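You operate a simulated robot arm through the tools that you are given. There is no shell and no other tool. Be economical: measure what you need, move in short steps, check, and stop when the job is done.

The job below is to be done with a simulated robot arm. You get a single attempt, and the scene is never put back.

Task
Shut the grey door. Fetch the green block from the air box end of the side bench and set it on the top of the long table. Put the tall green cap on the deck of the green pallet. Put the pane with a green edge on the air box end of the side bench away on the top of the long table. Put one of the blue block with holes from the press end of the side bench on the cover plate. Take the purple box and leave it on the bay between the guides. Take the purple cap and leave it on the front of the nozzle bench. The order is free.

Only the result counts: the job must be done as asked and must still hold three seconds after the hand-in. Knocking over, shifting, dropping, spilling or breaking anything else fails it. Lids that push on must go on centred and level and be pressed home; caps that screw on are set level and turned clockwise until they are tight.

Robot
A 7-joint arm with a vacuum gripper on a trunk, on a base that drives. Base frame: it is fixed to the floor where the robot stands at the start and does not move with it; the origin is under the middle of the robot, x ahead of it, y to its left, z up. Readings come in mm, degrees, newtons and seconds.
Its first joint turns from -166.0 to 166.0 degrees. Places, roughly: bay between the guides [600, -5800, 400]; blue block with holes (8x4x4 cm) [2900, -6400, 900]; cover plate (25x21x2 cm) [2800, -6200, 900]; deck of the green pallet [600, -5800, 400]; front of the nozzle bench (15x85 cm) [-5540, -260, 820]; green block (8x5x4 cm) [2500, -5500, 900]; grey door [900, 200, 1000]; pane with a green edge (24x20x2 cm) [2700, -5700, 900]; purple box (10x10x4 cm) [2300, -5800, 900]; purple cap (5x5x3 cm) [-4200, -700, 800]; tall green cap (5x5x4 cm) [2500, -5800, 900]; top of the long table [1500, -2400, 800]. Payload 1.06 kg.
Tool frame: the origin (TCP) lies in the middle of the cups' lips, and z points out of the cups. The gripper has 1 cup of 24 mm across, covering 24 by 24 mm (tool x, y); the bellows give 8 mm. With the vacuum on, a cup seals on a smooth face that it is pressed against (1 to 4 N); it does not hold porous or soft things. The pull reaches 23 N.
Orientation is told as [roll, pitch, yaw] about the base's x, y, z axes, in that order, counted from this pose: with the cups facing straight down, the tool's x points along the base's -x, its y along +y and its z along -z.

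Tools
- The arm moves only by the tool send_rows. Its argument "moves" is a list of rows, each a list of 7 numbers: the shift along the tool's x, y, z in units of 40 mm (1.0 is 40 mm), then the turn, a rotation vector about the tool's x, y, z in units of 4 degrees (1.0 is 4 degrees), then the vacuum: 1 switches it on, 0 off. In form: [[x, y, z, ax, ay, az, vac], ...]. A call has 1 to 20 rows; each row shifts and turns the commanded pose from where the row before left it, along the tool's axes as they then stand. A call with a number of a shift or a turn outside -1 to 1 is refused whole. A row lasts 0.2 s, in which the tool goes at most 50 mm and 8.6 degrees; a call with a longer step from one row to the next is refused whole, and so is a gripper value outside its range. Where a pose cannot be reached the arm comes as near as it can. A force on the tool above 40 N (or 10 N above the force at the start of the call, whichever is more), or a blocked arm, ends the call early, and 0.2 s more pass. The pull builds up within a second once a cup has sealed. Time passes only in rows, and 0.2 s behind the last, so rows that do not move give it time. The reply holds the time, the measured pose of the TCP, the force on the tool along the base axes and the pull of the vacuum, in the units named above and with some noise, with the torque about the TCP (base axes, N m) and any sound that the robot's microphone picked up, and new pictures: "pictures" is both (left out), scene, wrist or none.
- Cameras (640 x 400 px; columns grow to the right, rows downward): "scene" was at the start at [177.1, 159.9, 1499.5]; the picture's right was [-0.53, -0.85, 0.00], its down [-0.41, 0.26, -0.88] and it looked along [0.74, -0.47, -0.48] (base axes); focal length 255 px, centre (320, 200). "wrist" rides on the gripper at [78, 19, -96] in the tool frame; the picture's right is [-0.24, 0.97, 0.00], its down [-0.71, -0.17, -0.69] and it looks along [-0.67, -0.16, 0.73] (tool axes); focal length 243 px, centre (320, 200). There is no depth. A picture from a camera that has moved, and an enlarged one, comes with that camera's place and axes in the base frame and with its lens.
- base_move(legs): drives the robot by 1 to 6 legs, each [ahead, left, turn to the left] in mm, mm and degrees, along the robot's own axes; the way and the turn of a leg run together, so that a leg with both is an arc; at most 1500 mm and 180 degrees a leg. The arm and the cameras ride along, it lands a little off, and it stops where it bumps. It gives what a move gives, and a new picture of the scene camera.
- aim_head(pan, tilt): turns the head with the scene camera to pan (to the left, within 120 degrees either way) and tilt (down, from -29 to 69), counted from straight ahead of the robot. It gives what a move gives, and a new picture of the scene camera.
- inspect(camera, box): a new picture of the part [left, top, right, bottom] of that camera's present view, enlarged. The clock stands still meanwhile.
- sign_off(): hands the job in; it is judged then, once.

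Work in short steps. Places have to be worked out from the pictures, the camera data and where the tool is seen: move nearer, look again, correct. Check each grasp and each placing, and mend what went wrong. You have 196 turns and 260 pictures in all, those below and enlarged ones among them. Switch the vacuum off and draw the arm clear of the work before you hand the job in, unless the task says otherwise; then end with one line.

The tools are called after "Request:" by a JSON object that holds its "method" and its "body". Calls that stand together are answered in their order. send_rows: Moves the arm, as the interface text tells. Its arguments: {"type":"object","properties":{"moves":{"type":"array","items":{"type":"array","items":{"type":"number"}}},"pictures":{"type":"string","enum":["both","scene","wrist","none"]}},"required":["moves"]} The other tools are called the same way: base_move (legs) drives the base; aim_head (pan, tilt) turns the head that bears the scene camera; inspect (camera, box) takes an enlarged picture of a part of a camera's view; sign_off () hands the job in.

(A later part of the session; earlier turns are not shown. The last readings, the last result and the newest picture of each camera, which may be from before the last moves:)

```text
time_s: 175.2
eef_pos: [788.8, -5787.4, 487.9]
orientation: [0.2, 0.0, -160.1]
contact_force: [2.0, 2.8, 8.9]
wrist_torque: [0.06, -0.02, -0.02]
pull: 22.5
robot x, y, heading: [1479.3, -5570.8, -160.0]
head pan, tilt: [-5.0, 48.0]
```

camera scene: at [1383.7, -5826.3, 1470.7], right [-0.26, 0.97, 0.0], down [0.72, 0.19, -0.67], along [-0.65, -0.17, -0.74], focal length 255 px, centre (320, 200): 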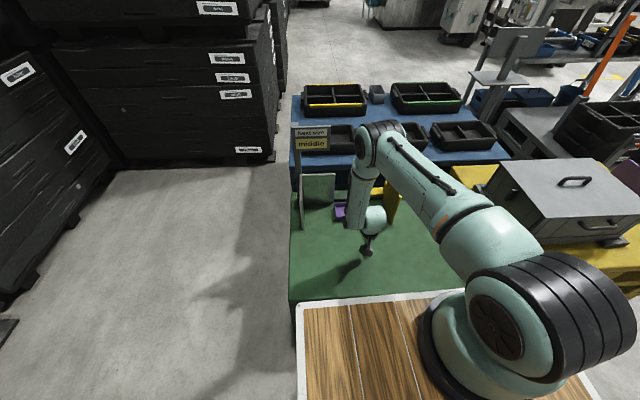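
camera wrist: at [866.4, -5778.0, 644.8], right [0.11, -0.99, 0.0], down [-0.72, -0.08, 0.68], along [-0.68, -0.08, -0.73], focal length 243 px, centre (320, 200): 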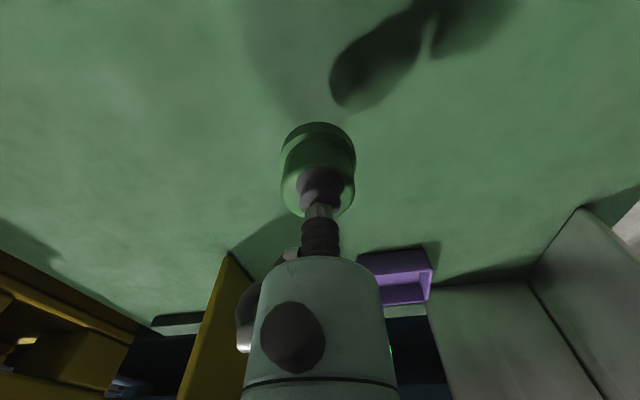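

Contact. I release and lift clear.

Request:
{"method": "send_rows", "body": {"moves": [[0, 0, 0, 0, 0, 0, 0], [0, 0, 0, 0, 0, 0, 0], [0, 0, 0, 0, 0, 0, 0], [0, 0, 0, 0, 0, 0, 0], [0, 0, -0.2, 0, 0, 0, 0], [0, 0, -0.8, 0, 0, 0, 0], [0, 0, -1, 0, 0, 0, 0], [0, 0, -1, 0, 0, 0, 0], [0, 0, -1, 0, 0, 0, 0]], "pictures": "wrist"}}

Request:
{"method": "send_rows", "body": {"moves": [[0, 0, -1, 0, 0, 0, 0], [0, 0, -1, 0, 0, 0, 0], [0, 0, -1, 0, 0, 0, 0], [0, 0, -1, 0, 0, 0, 0], [0, 0, -1, 0, 0, 0, 0], [0, 0, -1, 0, 0, 0, 0], [0.6, 0, -1, 0, 0, 0, 0], [0.6, 0, -1, 0, 0, 0, 0], [0.6, 0, -1, 0, 0, 0, 0], [0.6, 0, -1, 0, 0, 0, 0], [0.6, 0, -1, 0, 0, 0, 0], [0.6, 0, -1, 0, 0, 0, 0]], "pictures": "scene"}}

```text
time_s: 177.2
eef_pos: [793.3, -5785.0, 647.8]
orientation: [0.1, 0.1, -160.2]
contact_force: [0.6, -0.1, -0.5]
wrist_torque: [0.01, -0.03, -0.01]
pull: 0.1
robot x, y, heading: [1481.7, -5576.1, -159.7]
head pan, tilt: [-5.0, 48.0]
camera wrist: at [873.4, -5777.9, 744.3], right [0.11, -0.99, 0.0], down [-0.73, -0.08, 0.68], along [-0.68, -0.07, -0.73], focal length 243 px, centre (320, 200)
```

wrist: 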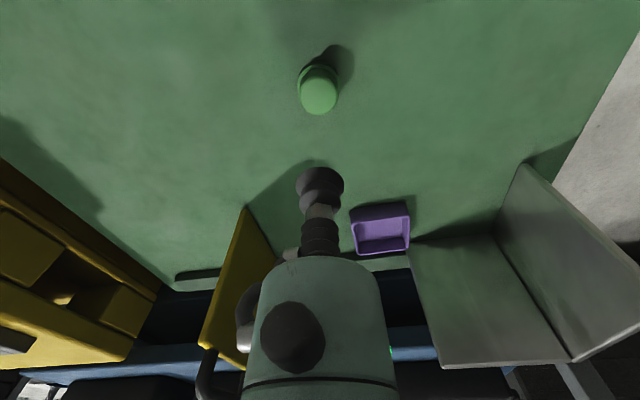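

```text
time_s: 179.8
eef_pos: [923.4, -5738.2, 1128.2]
orientation: [0.0, 0.2, -160.2]
contact_force: [0.5, -0.2, 0.5]
wrist_torque: [0.04, -0.05, -0.01]
pull: 0.1
robot x, y, heading: [1483.6, -5574.3, -160.0]
head pan, tilt: [-5.0, 48.0]
camera scene: at [1383.0, -5826.8, 1470.6], right [-0.26, 0.97, 0.0], down [0.72, 0.19, -0.67], along [-0.65, -0.17, -0.74], focal length 255 px, centre (320, 200)
```

scene: 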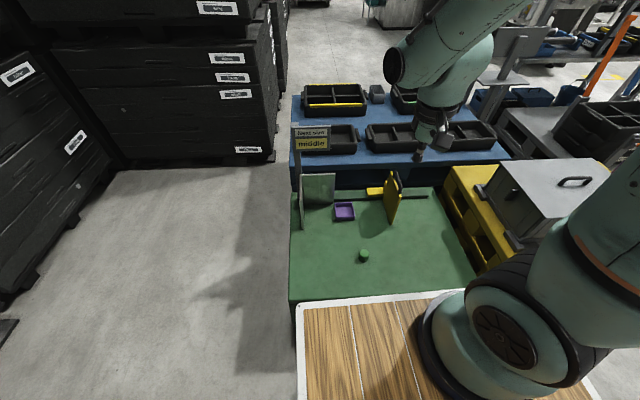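

Both pallet jobs are done. Back to the bench for the pane.

Request:
{"method": "base_move", "body": {"legs": [[0, 400, 0], [0, 0, 178], [132, 0, 0]]}}

```text
time_s: 190.5
eef_pos: [2309.2, -5768.4, 1128.8]
orientation: [0.1, 0.0, 17.6]
contact_force: [0.4, -0.4, 0.4]
wrist_torque: [0.03, -0.01, -0.01]
pull: 0.0
robot x, y, heading: [1741.6, -5909.6, 18.1]
head pan, tilt: [-5.0, 48.0]
camera scene: at [1853.3, -5665.4, 1470.7], right [0.22, -0.98, 0.0], down [-0.72, -0.16, -0.67], along [0.65, 0.15, -0.74], focal length 255 px, centre (320, 200)
```

scene: 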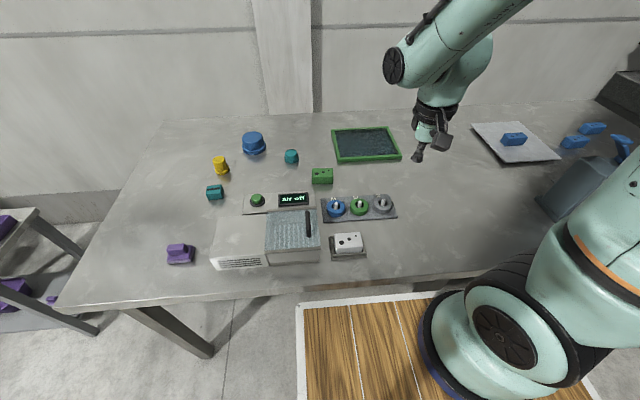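

Pane centre is near [2670, -5655]. I move above it.

Request:
{"method": "send_rows", "body": {"moves": [[-0.95, 0, 0.35, 0, 0, 0, 0], [-0.95, 0, 0.35, 0, 0, 0, 0], [-0.95, 0, 0.35, 0, 0, 0, 0], [-0.95, 0, 0.35, 0, 0, 0, 0], [-0.95, 0, 0.35, 0, 0, 0, 0], [-0.95, 0, 0.35, 0, 0, 0, 0], [-0.95, 0, 0.35, 0, 0, 0, 0], [-0.95, 0, 0.35, 0, 0, 0, 0], [-0.95, 0, 0.35, 0, 0, 0, 0], [-0.95, 0, 0.35, 0, 0, 0, 0], [0, 0, 0, 0, 0, 0, 0]], "pictures": "wrist"}}

```text
time_s: 192.9
eef_pos: [2672.0, -5654.3, 989.3]
orientation: [0.1, 0.0, 17.6]
contact_force: [-1.1, 0.1, -1.2]
wrist_torque: [-0.02, 0.02, 0.05]
pull: 0.2
robot x, y, heading: [1747.9, -5913.4, 17.6]
head pan, tilt: [-5.0, 48.0]
camera wrist: at [2591.8, -5661.0, 1085.8], right [-0.07, 1.0, 0.0], down [0.73, 0.05, 0.68], along [0.68, 0.05, -0.73], focal length 243 px, centre (320, 200)
```

wrist: 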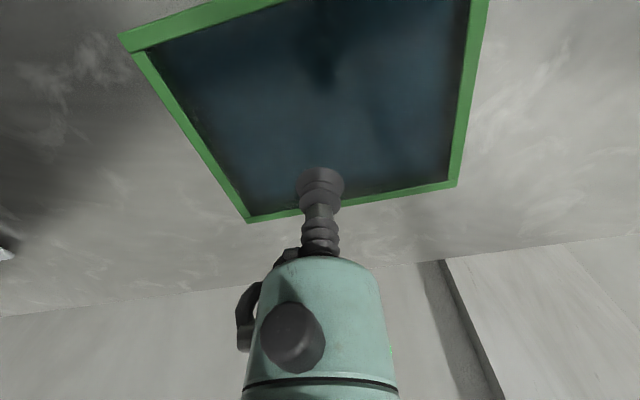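

Pane centre is about [2686, -5651]. I descend onto the glass with vacuum on.

Request:
{"method": "send_rows", "body": {"moves": [[-0.35, 0, 0.9, 0, 0, 0, 0], [0, 0, 0.9, 0, 0, 0, 1], [0, 0, 0.3, 0, 0, 0, 1], [0, 0, 0.1, 0, 0, 0, 1], [0, 0, 0.1, 0, 0, 0, 1], [0, 0, 0, 0, 0, 0, 1]], "pictures": "none"}}

```text
time_s: 194.3
eef_pos: [2684.0, -5650.4, 897.1]
orientation: [0.2, 0.0, 17.6]
contact_force: [-0.6, -3.1, 2.6]
wrist_torque: [0.0, 0.0, 0.02]
pull: 22.8
robot x, y, heading: [1748.2, -5911.9, 17.6]
head pan, tilt: [-5.0, 48.0]
```

Sealed. I lift and tuck the pane, then drive to the long table.

Request:
{"method": "send_rows", "body": {"moves": [[0, 0, -0.4, 0, 0, 0, 1], [0, 0, -0.8, 0, 0, 0, 1], [0, 0, -1, 0, 0, 0, 1], [0.3, 0, -1, 0, 0, 0, 1], [0.8, 0, -0.8, 0, 0, 0, 1], [0.8, 0, -0.8, 0, 0, 0, 1], [0.8, 0, -0.8, 0, 0, 0, 1], [0.8, 0, -0.8, 0, 0, 0, 1], [1, 0, 0, 0, 0, 0, 1], [1, 0, 0, 0, 0, 0, 1], [1, 0, 0, 0, 0, 0, 1], [1, 0, 0, 0, 0, 0, 1], [1, 0, 0, 0, 0, 0, 1]], "pictures": "wrist"}}

Request:
{"method": "base_move", "body": {"legs": [[-132, 0, 0], [0, 0, 72.4], [1152, 472, 0], [895, 145, 0], [895, 145, 0]]}}

Request:
{"method": "aim_head", "body": {"pan": -70, "tilt": 35}}

```text
time_s: 197.1
eef_pos: [2362.0, -5752.1, 1152.6]
orientation: [0.2, 0.1, 17.7]
contact_force: [0.1, 0.1, -4.2]
wrist_torque: [0.0, 0.04, 0.01]
pull: 23.1
robot x, y, heading: [1743.4, -5911.6, 17.6]
head pan, tilt: [-5.0, 48.0]
camera wrist: at [2281.3, -5757.9, 1249.1], right [-0.07, 1.0, 0.0], down [0.73, 0.05, 0.68], along [0.68, 0.05, -0.73], focal length 243 px, centre (320, 200)
```

wrist: 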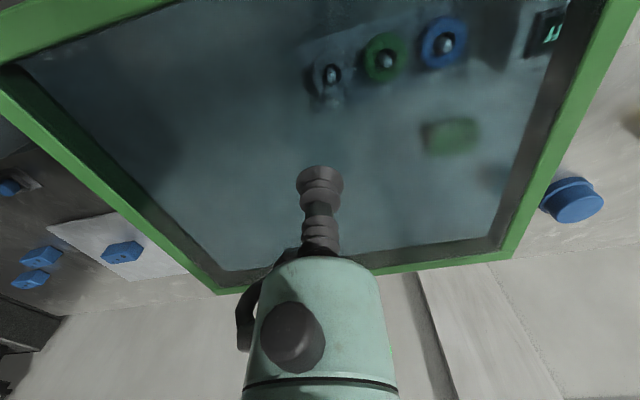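

```text
time_s: 216.2
eef_pos: [912.7, -2369.0, 1154.6]
orientation: [0.1, 0.1, 89.1]
contact_force: [0.1, 0.7, -4.3]
wrist_torque: [-0.05, 0.0, -0.01]
pull: 22.9
robot x, y, heading: [866.7, -3001.0, 89.4]
head pan, tilt: [-5.0, 48.0]
camera scene: at [668.7, -2825.9, 1470.7], right [1.0, -0.1, 0.0], down [-0.07, -0.74, -0.67], along [0.07, 0.67, -0.74], focal length 255 px, centre (320, 200)
```

scene: 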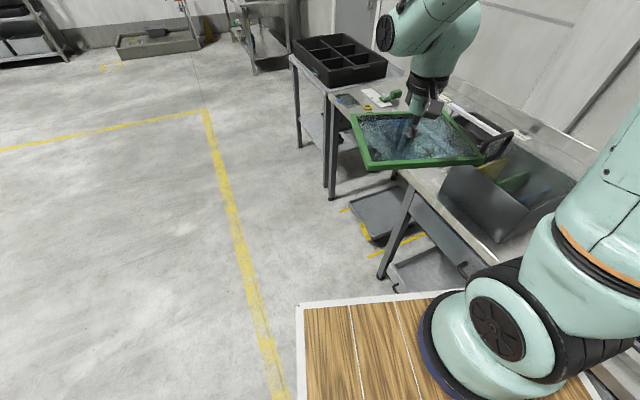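

```text
time_s: 217.6
eef_pos: [912.9, -2368.9, 1152.5]
orientation: [0.1, 0.1, 89.2]
contact_force: [0.0, -0.2, -4.8]
wrist_torque: [-0.03, 0.02, 0.0]
pull: 22.7
robot x, y, heading: [871.1, -3004.3, 89.0]
head pan, tilt: [-70.0, 35.0]
camera scene: at [744.0, -2875.1, 1489.7], right [0.33, -0.94, 0.0], down [-0.54, -0.19, -0.82], along [0.77, 0.27, -0.57], focal length 255 px, centre (320, 200)
```

scene: 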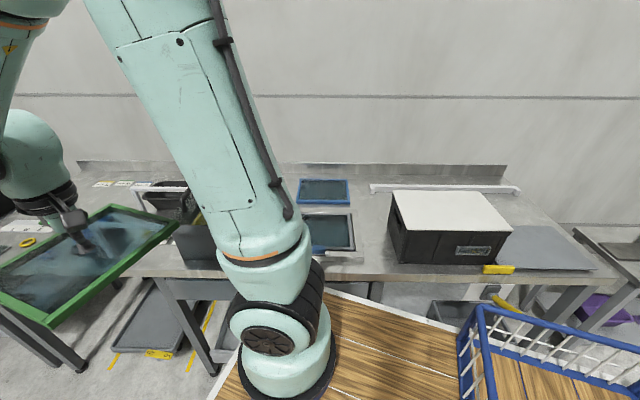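

I turn to face the table and look for a free space.

Request:
{"method": "base_move", "body": {"legs": [[0, 0, -71]]}}

Request:
{"method": "aim_head", "body": {"pan": 25, "tilt": 35}}

```text
time_s: 221.0
eef_pos: [1484.4, -2836.6, 1152.9]
orientation: [0.1, 0.1, 18.5]
contact_force: [-0.1, 0.5, -4.2]
wrist_torque: [-0.03, 0.05, 0.01]
pull: 22.9
robot x, y, heading: [869.5, -3003.9, 18.4]
head pan, tilt: [-70.0, 35.0]
camera scene: at [952.8, -2844.9, 1489.7], right [-0.78, -0.62, 0.0], down [-0.36, 0.45, -0.82], along [0.51, -0.64, -0.57], focal length 255 px, centre (320, 200)
```

scene: 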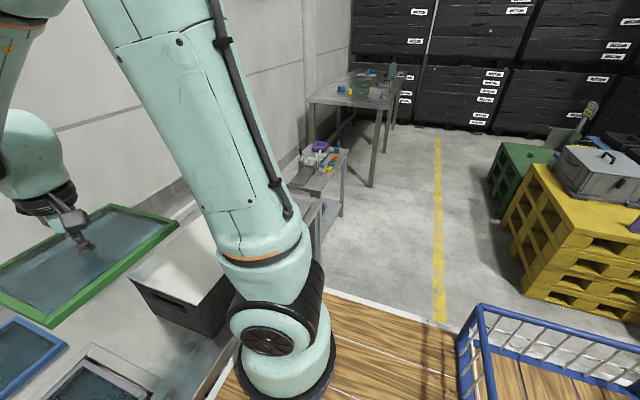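

```text
time_s: 222.7
eef_pos: [1484.5, -2836.4, 1153.5]
orientation: [0.1, 0.1, 18.4]
contact_force: [0.4, 0.1, -3.6]
wrist_torque: [0.01, -0.02, 0.02]
pull: 22.6
robot x, y, heading: [868.0, -3004.1, 18.4]
head pan, tilt: [25.0, 35.0]
camera scene: at [961.8, -2715.4, 1489.7], right [0.69, -0.73, 0.0], down [-0.42, -0.39, -0.82], along [0.59, 0.56, -0.57], focal length 255 px, centre (320, 200)
```

scene: 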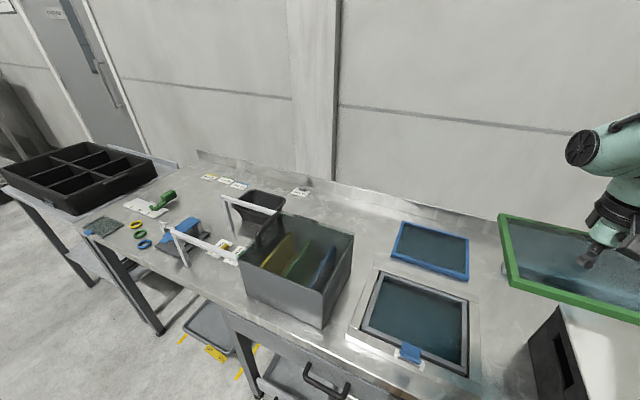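

There is a free area on the table behind the grey bin and left of the blue pane. I shift left 508 mm.

Request:
{"method": "base_move", "body": {"legs": [[0, 508, -0.6]]}}

Request:
{"method": "aim_head", "body": {"pan": -5, "tilt": 38}}

```text
time_s: 225.7
eef_pos: [1328.5, -2368.9, 1152.3]
orientation: [0.1, 0.1, 18.1]
contact_force: [-0.1, 0.1, -3.9]
wrist_torque: [0.01, 0.02, 0.02]
pull: 23.3
robot x, y, heading: [712.6, -2532.7, 18.1]
head pan, tilt: [25.0, 35.0]
camera scene: at [807.7, -2244.8, 1489.7], right [0.68, -0.73, 0.0], down [-0.42, -0.39, -0.82], along [0.6, 0.56, -0.57], focal length 255 px, centre (320, 200)
```

scene: 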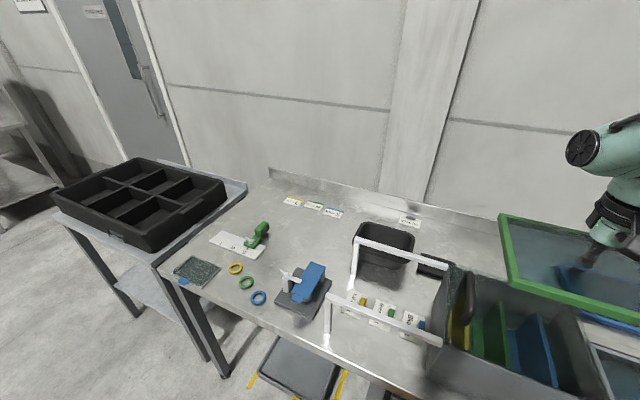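

```text
time_s: 226.6
eef_pos: [1330.0, -2370.2, 1153.9]
orientation: [0.1, 0.1, 18.0]
contact_force: [-0.6, 0.0, -3.6]
wrist_torque: [0.02, 0.02, -0.01]
pull: 23.0
robot x, y, heading: [712.9, -2533.1, 18.0]
head pan, tilt: [-5.0, 38.0]
camera scene: at [827.5, -2285.4, 1485.1], right [0.23, -0.97, 0.0], down [-0.6, -0.14, -0.79], along [0.77, 0.18, -0.62], focal length 255 px, centre (320, 200)
```

scene: 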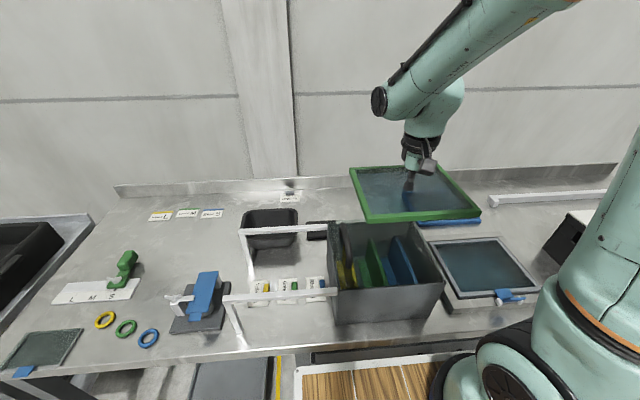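

I move the pane straight ahead over the free area and lower half way.

Request:
{"method": "send_rows", "body": {"moves": [[-0.93, 0, 0, 0, 0, 0, 1], [-0.93, 0, 0, 0, 0, 0, 1], [-0.93, 0, 0, 0, 0, 0, 1], [-0.93, 0, 0, 0, 0, 0, 1], [-0.93, 0, 0, 0, 0, 0, 1], [-0.93, 0, 0, 0, 0, 0, 1], [-0.93, 0, 0, 0, 0, 0, 1], [0, 0, 0.9, 0, 0, 0, 1], [0, 0, 0.9, 0, 0, 0, 1], [0, 0, 0.9, 0, 0, 0, 1], [0, 0, 0, 0, 0, 0, 1]], "pictures": "both"}}

```text
time_s: 229.0
eef_pos: [1576.3, -2287.9, 1045.2]
orientation: [0.1, 0.1, 17.9]
contact_force: [0.3, 0.4, -3.7]
wrist_torque: [0.01, 0.05, 0.03]
pull: 22.9
robot x, y, heading: [711.5, -2533.4, 18.1]
head pan, tilt: [-5.0, 38.0]
camera scene: at [827.5, -2285.5, 1485.1], right [0.23, -0.97, 0.0], down [-0.6, -0.14, -0.79], along [0.77, 0.18, -0.62], focal length 255 px, centre (320, 200)
camera wrist: at [1495.7, -2295.6, 1141.5], right [-0.08, 1.0, 0.0], down [0.73, 0.05, 0.68], along [0.68, 0.05, -0.73], focal length 243 px, centre (320, 200)
```

scene: 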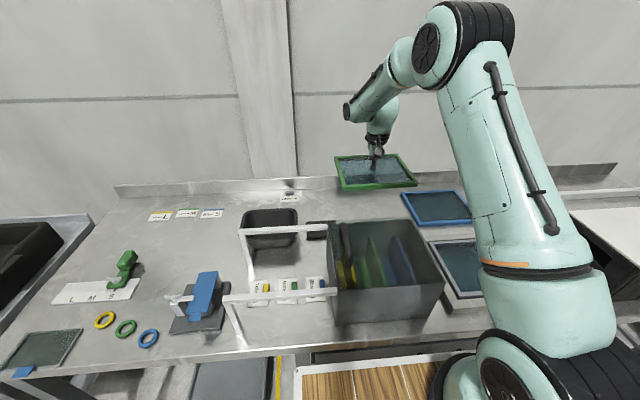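
wrist: 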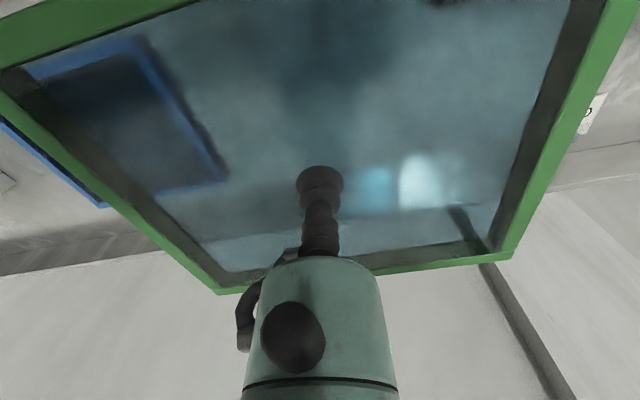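

Pane is about 27 mm clear of the blue pane. I nudge left 4 mm and lower.

Request:
{"method": "send_rows", "body": {"moves": [[0, 0.1, 0.8, 0, 0, 0, 1], [0, 0, 0.8, 0, 0, 0, 1], [0, 0, 0.6, 0, 0, 0, 1], [0, 0, 0.3, 0, 0, 0, 1], [0, 0, 0.2, 0, 0, 0, 1], [0, 0, 0, 0, 0, 0, 1]], "pictures": "both"}}

```text
time_s: 230.4
eef_pos: [1574.5, -2284.5, 935.9]
orientation: [0.1, 0.0, 18.0]
contact_force: [-1.0, 0.6, -3.8]
wrist_torque: [-0.02, 0.03, 0.02]
pull: 22.9
robot x, y, heading: [713.9, -2532.8, 18.1]
head pan, tilt: [-5.0, 38.0]
camera scene: at [827.5, -2285.4, 1485.1], right [0.23, -0.97, 0.0], down [-0.6, -0.14, -0.79], along [0.77, 0.18, -0.62], focal length 255 px, centre (320, 200)
camera wrist: at [1494.4, -2291.1, 1032.9], right [-0.08, 1.0, 0.0], down [0.73, 0.05, 0.68], along [0.68, 0.05, -0.73], focal length 243 px, centre (320, 200)
```

scene: 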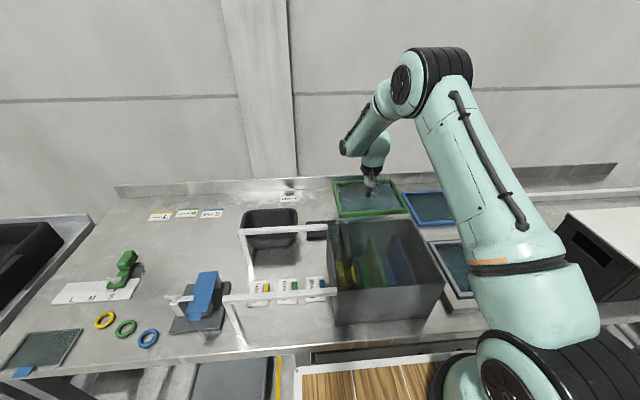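
wrist: 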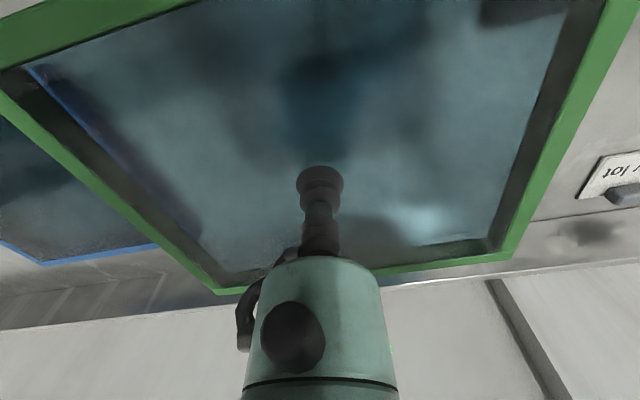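

I check the right-near corner of the pane and the blue edge closely before setting down.

Request:
{"method": "inspect", "body": {"camera": "scene", "box": [280, 160, 480, 285]}}

Request:
{"method": "inspect", "body": {"camera": "wrist", "box": [400, 0, 640, 150]}}

```text
3.20 times, centred on (380, 222) of scene
camera zoom: at [827.5, -2285.4, 1485.1], right [0.23, -0.97, 0.0], down [-0.6, -0.14, -0.79], along [0.77, 0.18, -0.62], focal length 817 px, centre (128, 128)
```

zoom: 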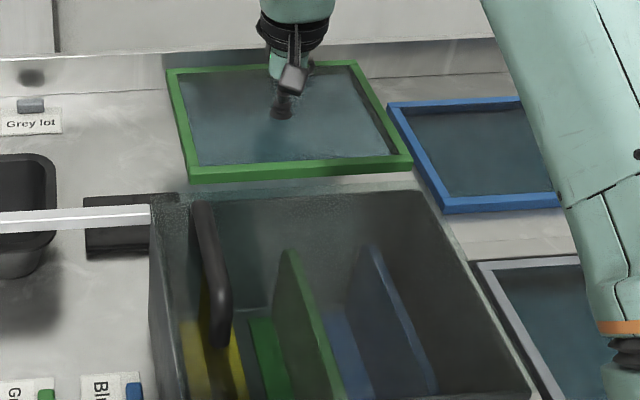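

```text
2.67 times, centred on (520, 75) of wrist
camera zoom: at [1494.4, -2291.1, 1032.9], right [-0.08, 1.0, 0.0], down [0.73, 0.05, 0.68], along [0.68, 0.05, -0.73], focal length 647 px, centre (-213, 533)
```

zoom: 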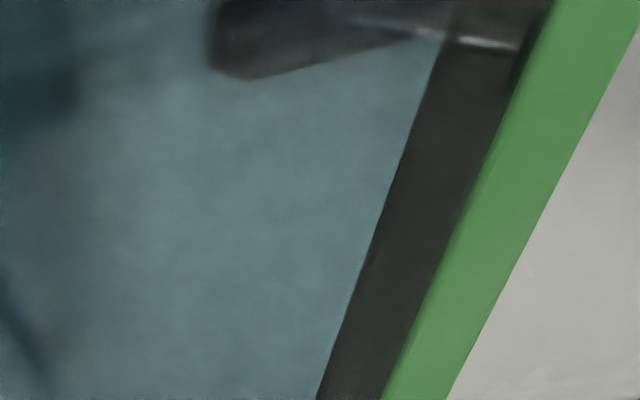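

The table top is lower (about z 840) than I assumed, and the black box corner is just under the pane's corner. I shift right 20 mm and forward 20 mm and lower a bit, then check again.

Request:
{"method": "send_rows", "body": {"moves": [[-0.5, -0.5, 0, 0, 0, 0, 1], [0, 0, 0.5, 0, 0, 0, 1], [0, 0, 0.4, 0, 0, 0, 1], [0, 0, 0, 0, 0, 0, 1]], "pictures": "wrist"}}

Request:
{"method": "inspect", "body": {"camera": "scene", "box": [280, 160, 480, 285]}}

```text
time_s: 231.4
eef_pos: [1601.4, -2298.8, 901.6]
orientation: [0.1, 0.2, 17.9]
contact_force: [-0.7, 0.4, -4.1]
wrist_torque: [0.01, 0.02, 0.01]
pull: 22.8
robot x, y, heading: [717.4, -2530.3, 18.3]
head pan, tilt: [-5.0, 38.0]
camera wrist: at [1520.1, -2305.5, 996.9], right [-0.08, 1.0, 0.0], down [0.73, 0.05, 0.68], along [0.68, 0.05, -0.73], focal length 243 px, centre (320, 200)
```

wrist: 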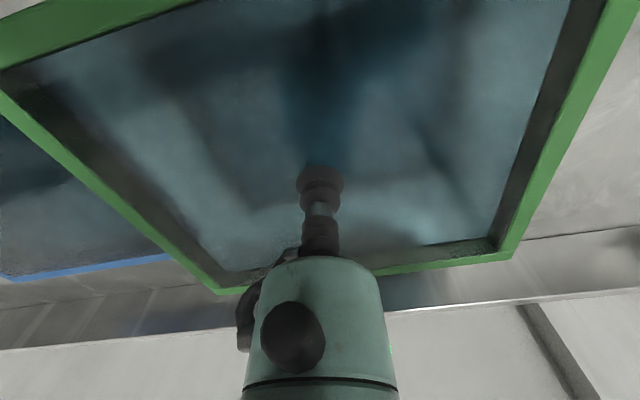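

```text
3.20 times, centred on (380, 222) of scene
camera zoom: at [827.5, -2285.4, 1485.1], right [0.23, -0.97, 0.0], down [-0.6, -0.14, -0.79], along [0.77, 0.18, -0.62], focal length 817 px, centre (128, 128)
```

zoom: 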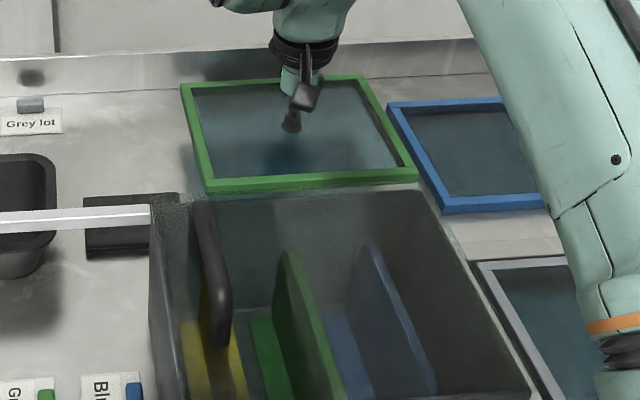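

All gaps are about 20 mm or more. I lower slowly to contact.

Request:
{"method": "send_rows", "body": {"moves": [[0, 0, 0.3, 0, 0, 0, 1], [0, 0, 0.2, 0, 0, 0, 1], [0, 0, 0.1, 0, 0, 0, 1], [0, 0, 0.1, 0, 0, 0, 1], [0, 0, 0.1, 0, 0, 0, 1], [0, 0, 0, 0, 0, 0, 1]], "pictures": "none"}}

```text
time_s: 232.8
eef_pos: [1600.5, -2297.2, 869.9]
orientation: [0.1, 0.1, 18.0]
contact_force: [-0.2, -0.5, -4.3]
wrist_torque: [-0.01, -0.01, 0.01]
pull: 23.0
robot x, y, heading: [709.6, -2535.9, 18.0]
head pan, tilt: [-5.0, 38.0]
```

Request:
{"method": "send_rows", "body": {"moves": [[0, 0, 0.1, 0, 0, 0, 1], [0, 0, 0.1, 0, 0, 0, 1], [0, 0, 0.07, 0, 0, 0, 1], [0, 0, 0, 0, 0, 0, 1]], "pictures": "scene"}}

```text
time_s: 233.8
eef_pos: [1600.2, -2298.0, 858.5]
orientation: [0.0, 0.1, 17.9]
contact_force: [0.8, -0.1, -3.8]
wrist_torque: [0.03, 0.03, -0.04]
pull: 22.5
robot x, y, heading: [715.5, -2536.9, 18.3]
head pan, tilt: [-5.0, 38.0]
camera scene: at [827.5, -2285.4, 1485.1], right [0.23, -0.97, 0.0], down [-0.6, -0.14, -0.79], along [0.77, 0.18, -0.62], focal length 255 px, centre (320, 200)
```

scene: 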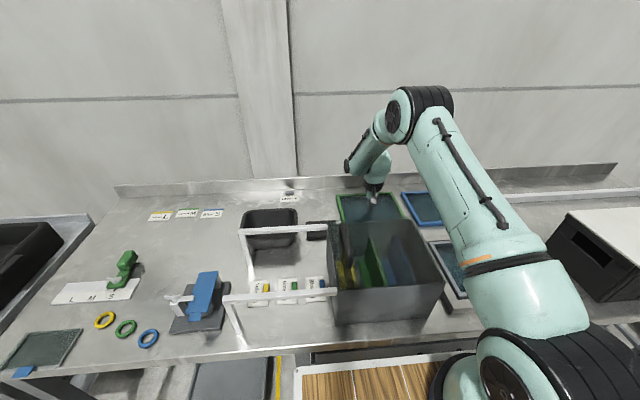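

Still hanging. I check the gaps in a zoom and continue down.

Request:
{"method": "inspect", "body": {"camera": "scene", "box": [280, 160, 480, 285]}}

Request:
{"method": "send_rows", "body": {"moves": [[0, 0, 0.1, 0, 0, 0, 1], [0, 0, 0.1, 0, 0, 0, 1], [0, 0, 0, 0, 0, 0, 1]], "pictures": "none"}}

```text
3.20 times, centred on (380, 222) of scene
camera zoom: at [827.5, -2285.4, 1485.1], right [0.23, -0.97, 0.0], down [-0.6, -0.14, -0.79], along [0.77, 0.18, -0.62], focal length 817 px, centre (128, 128)
```

zoom: 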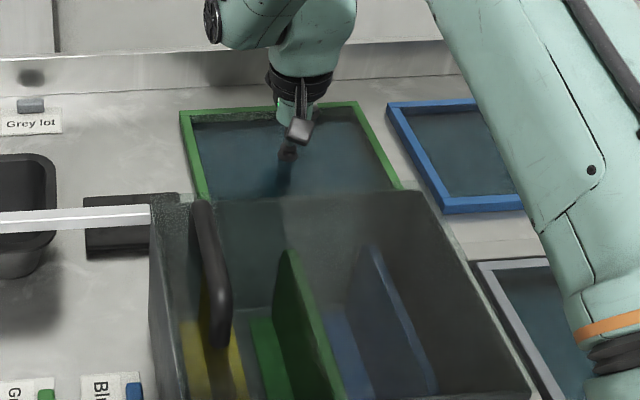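

```text
time_s: 234.6
eef_pos: [1600.6, -2298.4, 851.7]
orientation: [0.1, -0.1, 18.1]
contact_force: [-4.7, -3.5, 18.7]
wrist_torque: [0.0, -0.07, 0.02]
pull: 23.1
robot x, y, heading: [712.1, -2534.2, 17.9]
head pan, tilt: [-5.0, 38.0]
```

Contact. I release and lift off.

Request:
{"method": "send_rows", "body": {"moves": [[0, 0, -0.05, 0, 0, 0, 0], [0, 0, 0, 0, 0, 0, 0], [0, 0, 0, 0, 0, 0, 0], [0, 0, 0, 0, 0, 0, 0], [0, 0, 0, 0, 0, 0, 0], [0, 0, -0.2, 0, 0, 0, 0], [0, 0, -0.8, 0, 0, 0, 0], [0, 0, -1, 0, 0, 0, 0], [0, 0, -1, 0, 0, 0, 0], [0, 0, -1, 0, 0, 0, 0], [0, 0, -1, 0, 0, 0, 0], [0, 0, -1, 0, 0, 0, 0]], "pictures": "both"}}

```text
time_s: 237.2
eef_pos: [1601.3, -2300.3, 1093.3]
orientation: [0.0, 0.1, 18.0]
contact_force: [-0.2, -0.4, 0.9]
wrist_torque: [-0.03, 0.01, 0.01]
pull: 0.0
robot x, y, heading: [709.0, -2538.8, 18.1]
head pan, tilt: [-5.0, 38.0]
camera scene: at [827.8, -2285.3, 1485.1], right [0.23, -0.97, 0.0], down [-0.6, -0.14, -0.79], along [0.77, 0.18, -0.62], focal length 255 px, centre (320, 200)
camera wrist: at [1520.0, -2306.4, 1189.7], right [-0.08, 1.0, 0.0], down [0.73, 0.05, 0.68], along [0.68, 0.05, -0.73], focal length 243 px, centre (320, 200)
```

scene: 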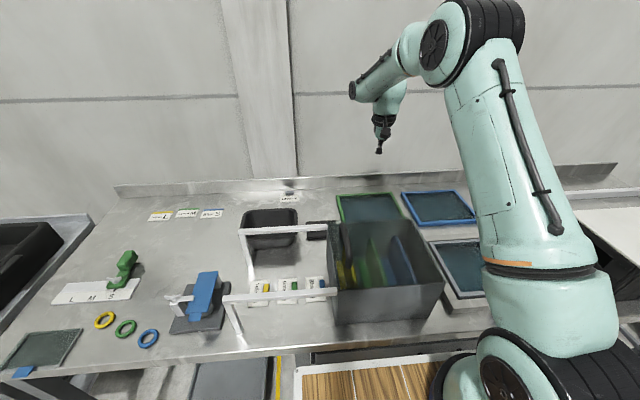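
wrist: 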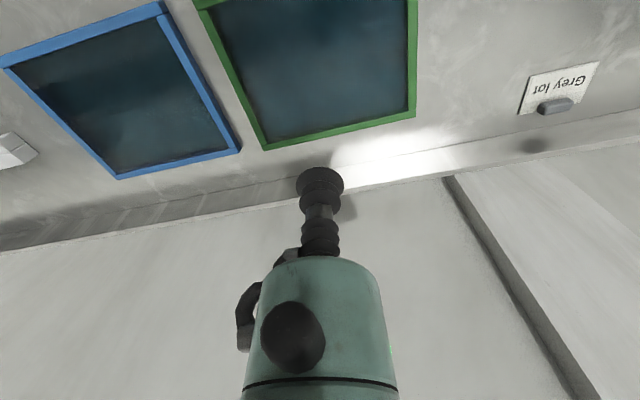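

The pane lies flat on the long table. I tuck the arm and drive back to the bench for the green block.

Request:
{"method": "send_rows", "body": {"moves": [[1, 0, -0.3, 0, 0, 0, 0], [1, 0, -0.3, 0, 0, 0, 0], [1, 0, -0.3, 0, 0, 0, 0], [1, 0, -0.3, 0, 0, 0, 0], [1, 0, 0, 0, 0, 0, 0], [1, 0, 0, 0, 0, 0, 0], [1, 0, 0, 0, 0, 0, 0], [1, 0, 0, 0, 0, 0, 0]], "pictures": "none"}}

Request:
{"method": "base_move", "body": {"legs": [[-120, 0, 0], [0, 0, -108], [1112, 277, 0], [1112, 277, 0]]}}

```text
time_s: 239.0
eef_pos: [1297.7, -2394.3, 1141.2]
orientation: [0.1, 0.1, 18.1]
contact_force: [1.3, 0.7, 0.1]
wrist_torque: [-0.01, 0.01, 0.0]
pull: 0.1
robot x, y, heading: [711.9, -2537.2, 17.9]
head pan, tilt: [-5.0, 38.0]
```

```text
time_s: 255.6
eef_pos: [1135.3, -5371.6, 1142.4]
orientation: [0.2, 0.2, -90.0]
contact_force: [-0.5, -0.5, -0.7]
wrist_torque: [-0.01, 0.0, 0.01]
pull: 0.0
robot x, y, heading: [1177.5, -4769.3, -90.0]
head pan, tilt: [-5.0, 38.0]
camera scene: at [1386.2, -4959.3, 1485.1], right [-1.0, 0.08, 0.0], down [0.05, 0.61, -0.79], along [-0.07, -0.79, -0.62], focal length 255 px, centre (320, 200)
```

scene: 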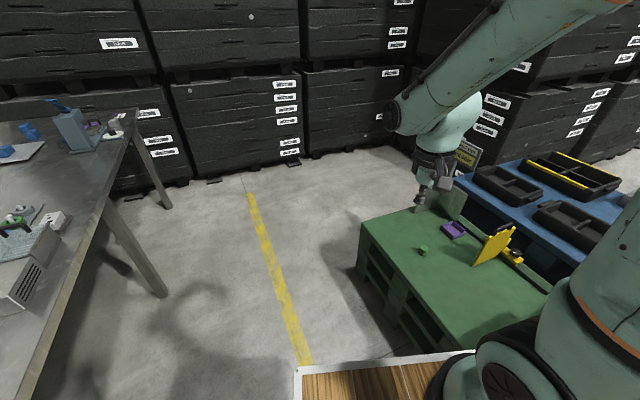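

On course. I continue to the bench.

Request:
{"method": "base_move", "body": {"legs": [[1178, 440, 0], [0, 0, 107.6], [132, 0, 0]]}}

```text
time_s: 267.4
eef_pos: [2318.9, -5782.1, 1141.0]
orientation: [0.1, 0.1, 18.1]
contact_force: [-0.5, 0.4, 0.0]
wrist_torque: [0.02, 0.02, 0.0]
pull: 0.1
robot x, y, heading: [1735.4, -5927.3, 18.3]
head pan, tilt: [-5.0, 38.0]
camera scene: at [1848.2, -5675.9, 1485.1], right [0.23, -0.97, 0.0], down [-0.6, -0.14, -0.79], along [0.77, 0.18, -0.62], focal length 255 px, centre (320, 200)
```

scene: 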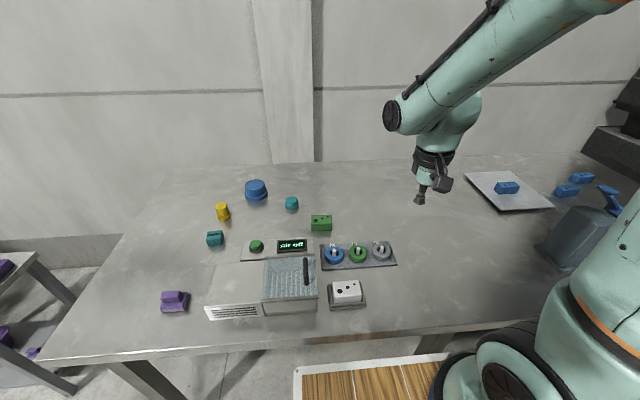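

The green block is near [2445, -5540]. I move above it for a close look at its holes.

Request:
{"method": "send_rows", "body": {"moves": [[-0.6, 0.6, 0.4, 0, 0, 0, 0], [-0.6, 0.6, 0.4, 0, 0, 0, 0], [-0.6, 0.6, 0.4, 0, 0, 0, 0], [-0.6, 0.6, 0.4, 0, 0, 0, 0], [-0.6, 0.6, 0.4, 0, 0, 0, 0], [-0.6, 0.6, 0.4, 0, 0, 0, 0], [-0.6, 0.6, 0.4, 0, 0, 0, 0], [-0.6, 0.6, 0.4, 0, 0, 0, 0], [0, 0, 0, 0, 0, 0, 0]], "pictures": "none"}}

Request:
{"method": "inspect", "body": {"camera": "wrist", "box": [200, 40, 440, 190]}}

```text
time_s: 269.4
eef_pos: [2440.2, -5539.6, 1015.6]
orientation: [0.0, 0.2, 18.1]
contact_force: [0.2, 0.4, 0.2]
wrist_torque: [0.03, 0.0, -0.02]
pull: 0.1
robot x, y, heading: [1735.4, -5924.0, 18.3]
head pan, tilt: [-5.0, 38.0]
```

```text
2.67 times, centred on (320, 115) of wrist
camera zoom: at [2359.8, -5547.4, 1110.7], right [-0.08, 1.0, 0.0], down [0.73, 0.06, 0.68], along [0.68, 0.05, -0.73], focal length 647 px, centre (320, 427)
```

zoom: 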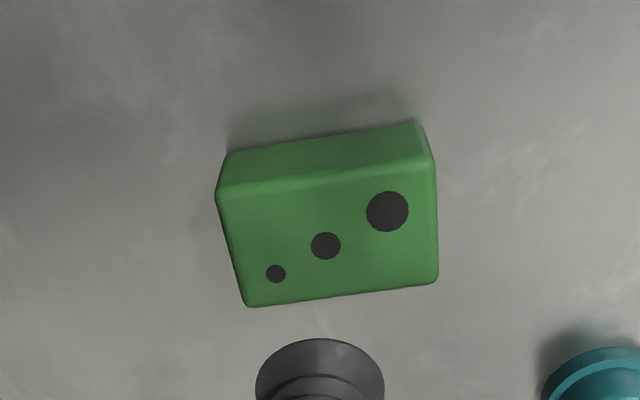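

A good hole-free spot is at about [2455, -5554]. I descend there with vacuum on.

Request:
{"method": "send_rows", "body": {"moves": [[-0.25, -0.46, 0.9, 0, 0, 0, 0], [0, 0, 0.9, 0, 0, 0, 1], [0, 0, 0.4, 0, 0, 0, 1], [0, 0, 0.15, 0, 0, 0, 1], [0, 0, 0.1, 0, 0, 0, 1], [0, 0, 0, 0, 0, 0, 1]], "pictures": "wrist"}}

```text
time_s: 270.8
eef_pos: [2456.1, -5554.0, 915.8]
orientation: [0.1, 0.1, 18.1]
contact_force: [-0.4, 0.3, 0.3]
wrist_torque: [-0.02, -0.01, 0.02]
pull: 22.9
robot x, y, heading: [1734.5, -5926.1, 18.5]
head pan, tilt: [-5.0, 38.0]
camera wrist: at [2375.8, -5561.1, 1011.5], right [-0.08, 1.0, 0.0], down [0.73, 0.06, 0.68], along [0.68, 0.06, -0.73], focal length 243 px, centre (320, 200)
```

wrist: 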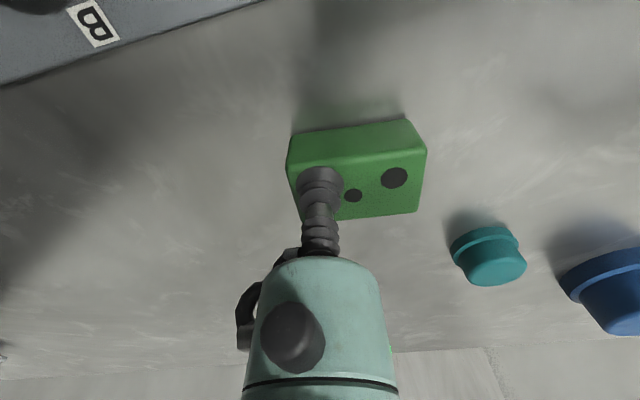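

Sealed. I lift, tuck and drive to the long table's free left part.

Request:
{"method": "send_rows", "body": {"moves": [[0, 0, -0.4, 0, 0, 0, 1], [0, 0, -0.8, 0, 0, 0, 1], [0, 0, -1, 0, 0, 0, 1], [0, 0, -1, 0, 0, 0, 1], [0.6, -0.4, -0.9, 0, 0, 0, 1], [0.6, -0.4, -0.9, 0, 0, 0, 1], [0.6, -0.4, -0.6, 0, 0, 0, 1], [0.8, -0.5, 0, 0, 0, 0, 1], [0.8, -0.5, 0, 0, 0, 0, 1], [0.8, -0.5, 0, 0, 0, 0, 1]], "pictures": "none"}}

Request:
{"method": "base_move", "body": {"legs": [[-132, 0, 0], [0, 0, 71.7], [1168, 459, 0], [900, 142, 0], [900, 142, 0]]}}

```text
time_s: 273.0
eef_pos: [2331.3, -5709.3, 1139.1]
orientation: [0.1, 0.1, 18.2]
contact_force: [0.4, 0.2, -0.6]
wrist_torque: [-0.05, 0.0, -0.01]
pull: 23.1
robot x, y, heading: [1736.2, -5925.0, 18.0]
head pan, tilt: [-5.0, 38.0]
```

```text
time_s: 292.1
eef_pos: [969.5, -2347.2, 1138.3]
orientation: [0.1, 0.2, 87.7]
contact_force: [0.0, -0.7, -0.4]
wrist_torque: [0.0, 0.01, 0.01]
pull: 22.9
robot x, y, heading: [962.5, -2978.5, 87.7]
head pan, tilt: [-5.0, 38.0]
camera scene: at [767.3, -2788.1, 1485.1], right [0.99, -0.13, 0.0], down [-0.08, -0.61, -0.79], along [0.1, 0.78, -0.62], focal length 255 px, centre (320, 200)
```

scene: 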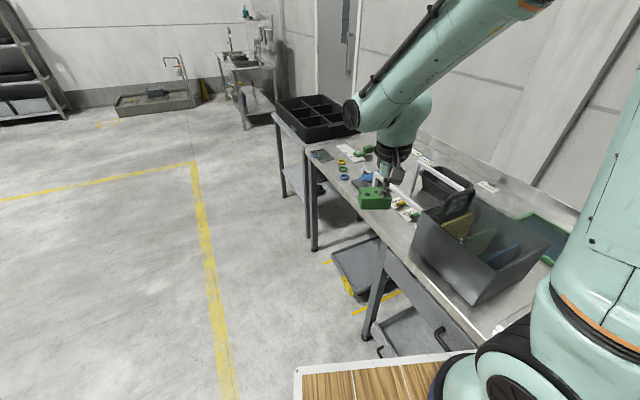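

I'm a bit close to the table, so I first slide away, then go on, turn and approach.

Request:
{"method": "base_move", "body": {"legs": [[0, 150, 0], [966, 437, 0], [0, 0, -69.7], [105, 0, 0]]}}

```text
time_s: 302.2
eef_pos: [1102.6, -1737.2, 1138.6]
orientation: [0.1, 0.1, 18.8]
contact_force: [-0.1, -0.8, -1.7]
wrist_torque: [-0.05, -0.01, 0.01]
pull: 23.0
robot x, y, heading: [508.9, -1961.6, 19.0]
head pan, tilt: [-5.0, 38.0]
camera scene: at [619.2, -1709.7, 1485.1], right [0.24, -0.97, 0.0], down [-0.6, -0.15, -0.79], along [0.76, 0.19, -0.62], focal length 255 px, centre (320, 200)
```

scene: 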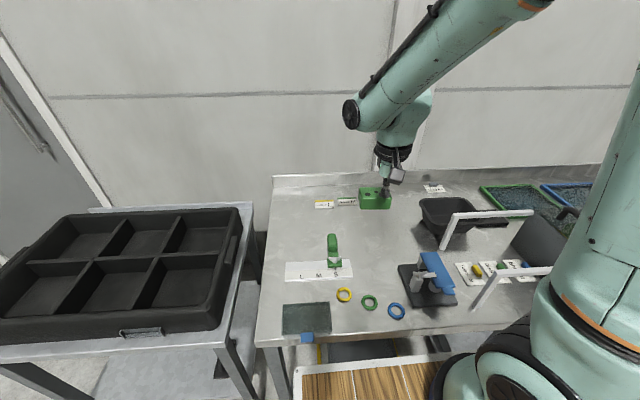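

The space around [1262, -1762] is free. I move there and lower part way.

Request:
{"method": "send_rows", "body": {"moves": [[-0.9, -0.47, 0, 0, 0, 0, 1], [-0.9, -0.47, 0, 0, 0, 0, 1], [-0.9, -0.47, 0, 0, 0, 0, 1], [-0.9, -0.47, 0, 0, 0, 0, 1], [0, 0, 1, 0, 0, 0, 1], [0, 0, 1, 0, 0, 0, 1], [0, 0, 1, 0, 0, 0, 1], [0, 0, 1, 0, 0, 0, 1], [0, 0, 1, 0, 0, 0, 1], [0, 0, 0, 0, 0, 0, 1]], "pictures": "both"}}

```text
time_s: 304.4
eef_pos: [1261.0, -1762.8, 937.8]
orientation: [0.1, 0.0, 18.9]
contact_force: [0.2, 0.2, -0.8]
wrist_torque: [-0.04, -0.03, -0.01]
pull: 22.8
robot x, y, heading: [508.5, -1957.5, 19.1]
head pan, tilt: [-5.0, 38.0]
camera scene: at [619.0, -1709.8, 1485.1], right [0.24, -0.97, 0.0], down [-0.6, -0.15, -0.79], along [0.76, 0.19, -0.62], focal length 255 px, centre (320, 200)
camera wrist: at [1181.6, -1769.7, 1034.3], right [-0.09, 1.0, 0.0], down [0.73, 0.07, 0.68], along [0.68, 0.06, -0.73], focal length 243 px, centre (320, 200)
```

scene: 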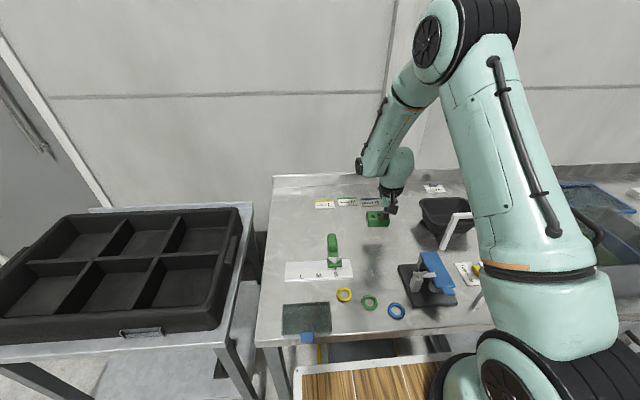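
wrist: 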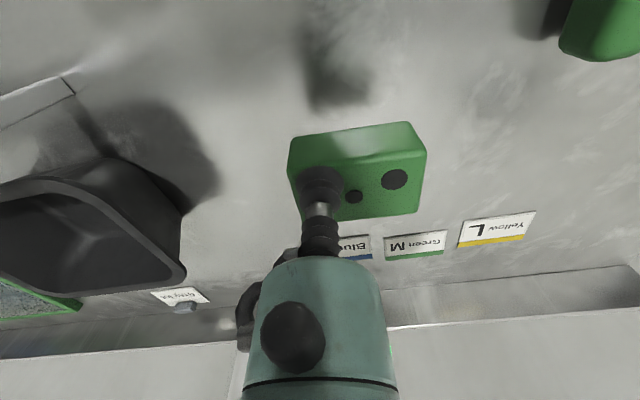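

Free beneath. I lower to contact.

Request:
{"method": "send_rows", "body": {"moves": [[0, 0, 0.8, 0, 0, 0, 1], [0, 0, 0.4, 0, 0, 0, 1], [0, 0, 0.15, 0, 0, 0, 1], [0, 0, 0.1, 0, 0, 0, 1], [0, 0, 0.1, 0, 0, 0, 1], [0, 0, 0, 0, 0, 0, 1]], "pictures": "none"}}

```text
time_s: 305.9
eef_pos: [1262.5, -1762.0, 877.2]
orientation: [0.1, 0.0, 18.8]
contact_force: [0.6, 0.8, -1.2]
wrist_torque: [-0.04, 0.0, -0.04]
pull: 22.8
robot x, y, heading: [512.1, -1959.6, 19.0]
head pan, tilt: [-5.0, 38.0]
```

Request:
{"method": "send_rows", "body": {"moves": [[0, 0, 0.08, 0, 0, 0, 1], [0, 0, 0.08, 0, 0, 0, 1], [0, 0, 0, 0, 0, 0, 1]], "pictures": "none"}}

```text
time_s: 306.6
eef_pos: [1262.4, -1760.8, 871.6]
orientation: [0.1, -0.1, 18.9]
contact_force: [4.5, 0.5, 13.8]
wrist_torque: [0.05, -0.03, -0.01]
pull: 23.0
robot x, y, heading: [510.1, -1959.6, 19.0]
head pan, tilt: [-5.0, 38.0]
```

Contact. Release, lift and tuck.

Request:
{"method": "send_rows", "body": {"moves": [[0, 0, -0.05, 0, 0, 0, 0], [0, 0, 0, 0, 0, 0, 0], [0, 0, 0, 0, 0, 0, 0], [0, 0, 0, 0, 0, 0, 0], [0, 0, 0, 0, 0, 0, 0], [0, 0, -0.2, 0, 0, 0, 0], [0, 0, -0.8, 0, 0, 0, 0], [0, 0, -1, 0, 0, 0, 0], [0, 0, -1, 0, 0, 0, 0], [0, 0, -1, 0, 0, 0, 0], [0, 0, -1, 0, 0, 0, 0], [0, 0, -1, 0, 0, 0, 0], [1, 0, -0.3, 0, 0, 0, 0], [1, 0, 0, 0, 0, 0, 0], [1, 0, 0, 0, 0, 0, 0], [1, 0, 0, 0, 0, 0, 0], [1, 0, 0, 0, 0, 0, 0]], "pictures": "scene"}}

```text
time_s: 310.2
eef_pos: [1073.6, -1824.9, 1126.3]
orientation: [0.1, 0.1, 18.9]
contact_force: [0.3, -0.5, -0.8]
wrist_torque: [0.02, -0.01, -0.02]
pull: 0.0
robot x, y, heading: [509.3, -1961.0, 19.1]
head pan, tilt: [-5.0, 38.0]
camera scene: at [619.6, -1709.5, 1485.0], right [0.24, -0.97, 0.0], down [-0.6, -0.15, -0.79], along [0.76, 0.19, -0.62], focal length 255 px, centre (320, 200)
```

scene: 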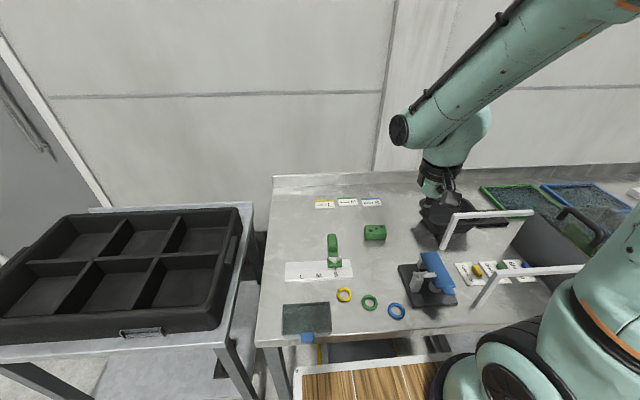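

Green block is on the long table. Now I back off, turn towards the far side and look for the purple cap.

Request:
{"method": "base_move", "body": {"legs": [[-250, 0, 0], [0, 0, 161]]}}

Request:
{"method": "aim_head", "body": {"pan": -10, "tilt": 12}}

```text
time_s: 318.7
eef_pos: [-306.7, -1988.1, 1125.9]
orientation: [0.2, 0.1, 179.9]
contact_force: [-1.3, -0.1, -0.8]
wrist_torque: [0.0, 0.03, 0.0]
pull: 0.1
robot x, y, heading: [270.8, -2042.5, -180.0]
head pan, tilt: [-5.0, 38.0]
camera scene: at [85.5, -2247.1, 1485.1], right [0.09, 1.0, 0.0], down [0.61, -0.05, -0.79], along [-0.79, 0.07, -0.62], focal length 255 px, centre (320, 200)
```

scene: 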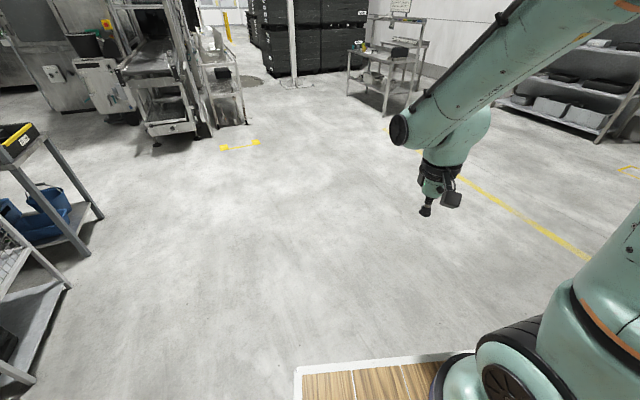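

```text
time_s: 319.6
eef_pos: [-307.2, -1987.1, 1126.0]
orientation: [0.1, 0.2, 179.8]
contact_force: [0.5, 0.3, 0.4]
wrist_torque: [0.03, 0.01, 0.01]
pull: 0.0
robot x, y, heading: [273.4, -2037.5, -180.0]
head pan, tilt: [-10.0, 12.0]
camera scene: at [79.7, -2238.4, 1526.5], right [0.17, 0.99, 0.0], down [0.21, -0.04, -0.98], along [-0.96, 0.17, -0.21], focal length 255 px, centre (320, 200)
```

scene: 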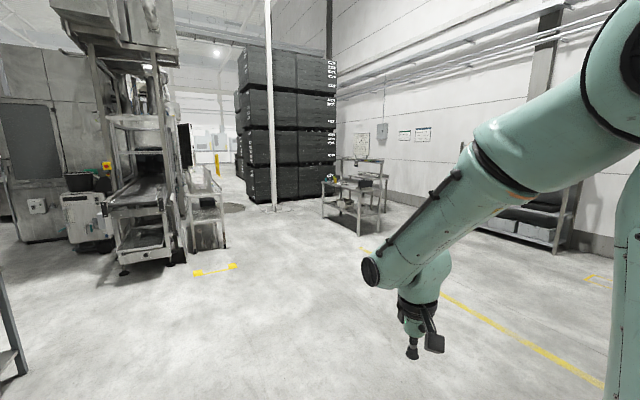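

I zoom in on that far table.

Request:
{"method": "inspect", "body": {"camera": "scene", "box": [280, 130, 440, 250]}}

```text
3.33 times, centred on (360, 190) of scene
camera zoom: at [79.7, -2238.4, 1526.5], right [0.17, 0.99, 0.0], down [0.21, -0.04, -0.98], along [-0.96, 0.17, -0.21], focal length 851 px, centre (187, 233)
```

zoom: 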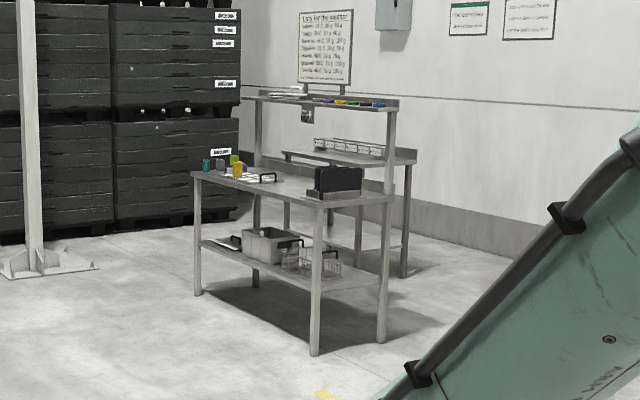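

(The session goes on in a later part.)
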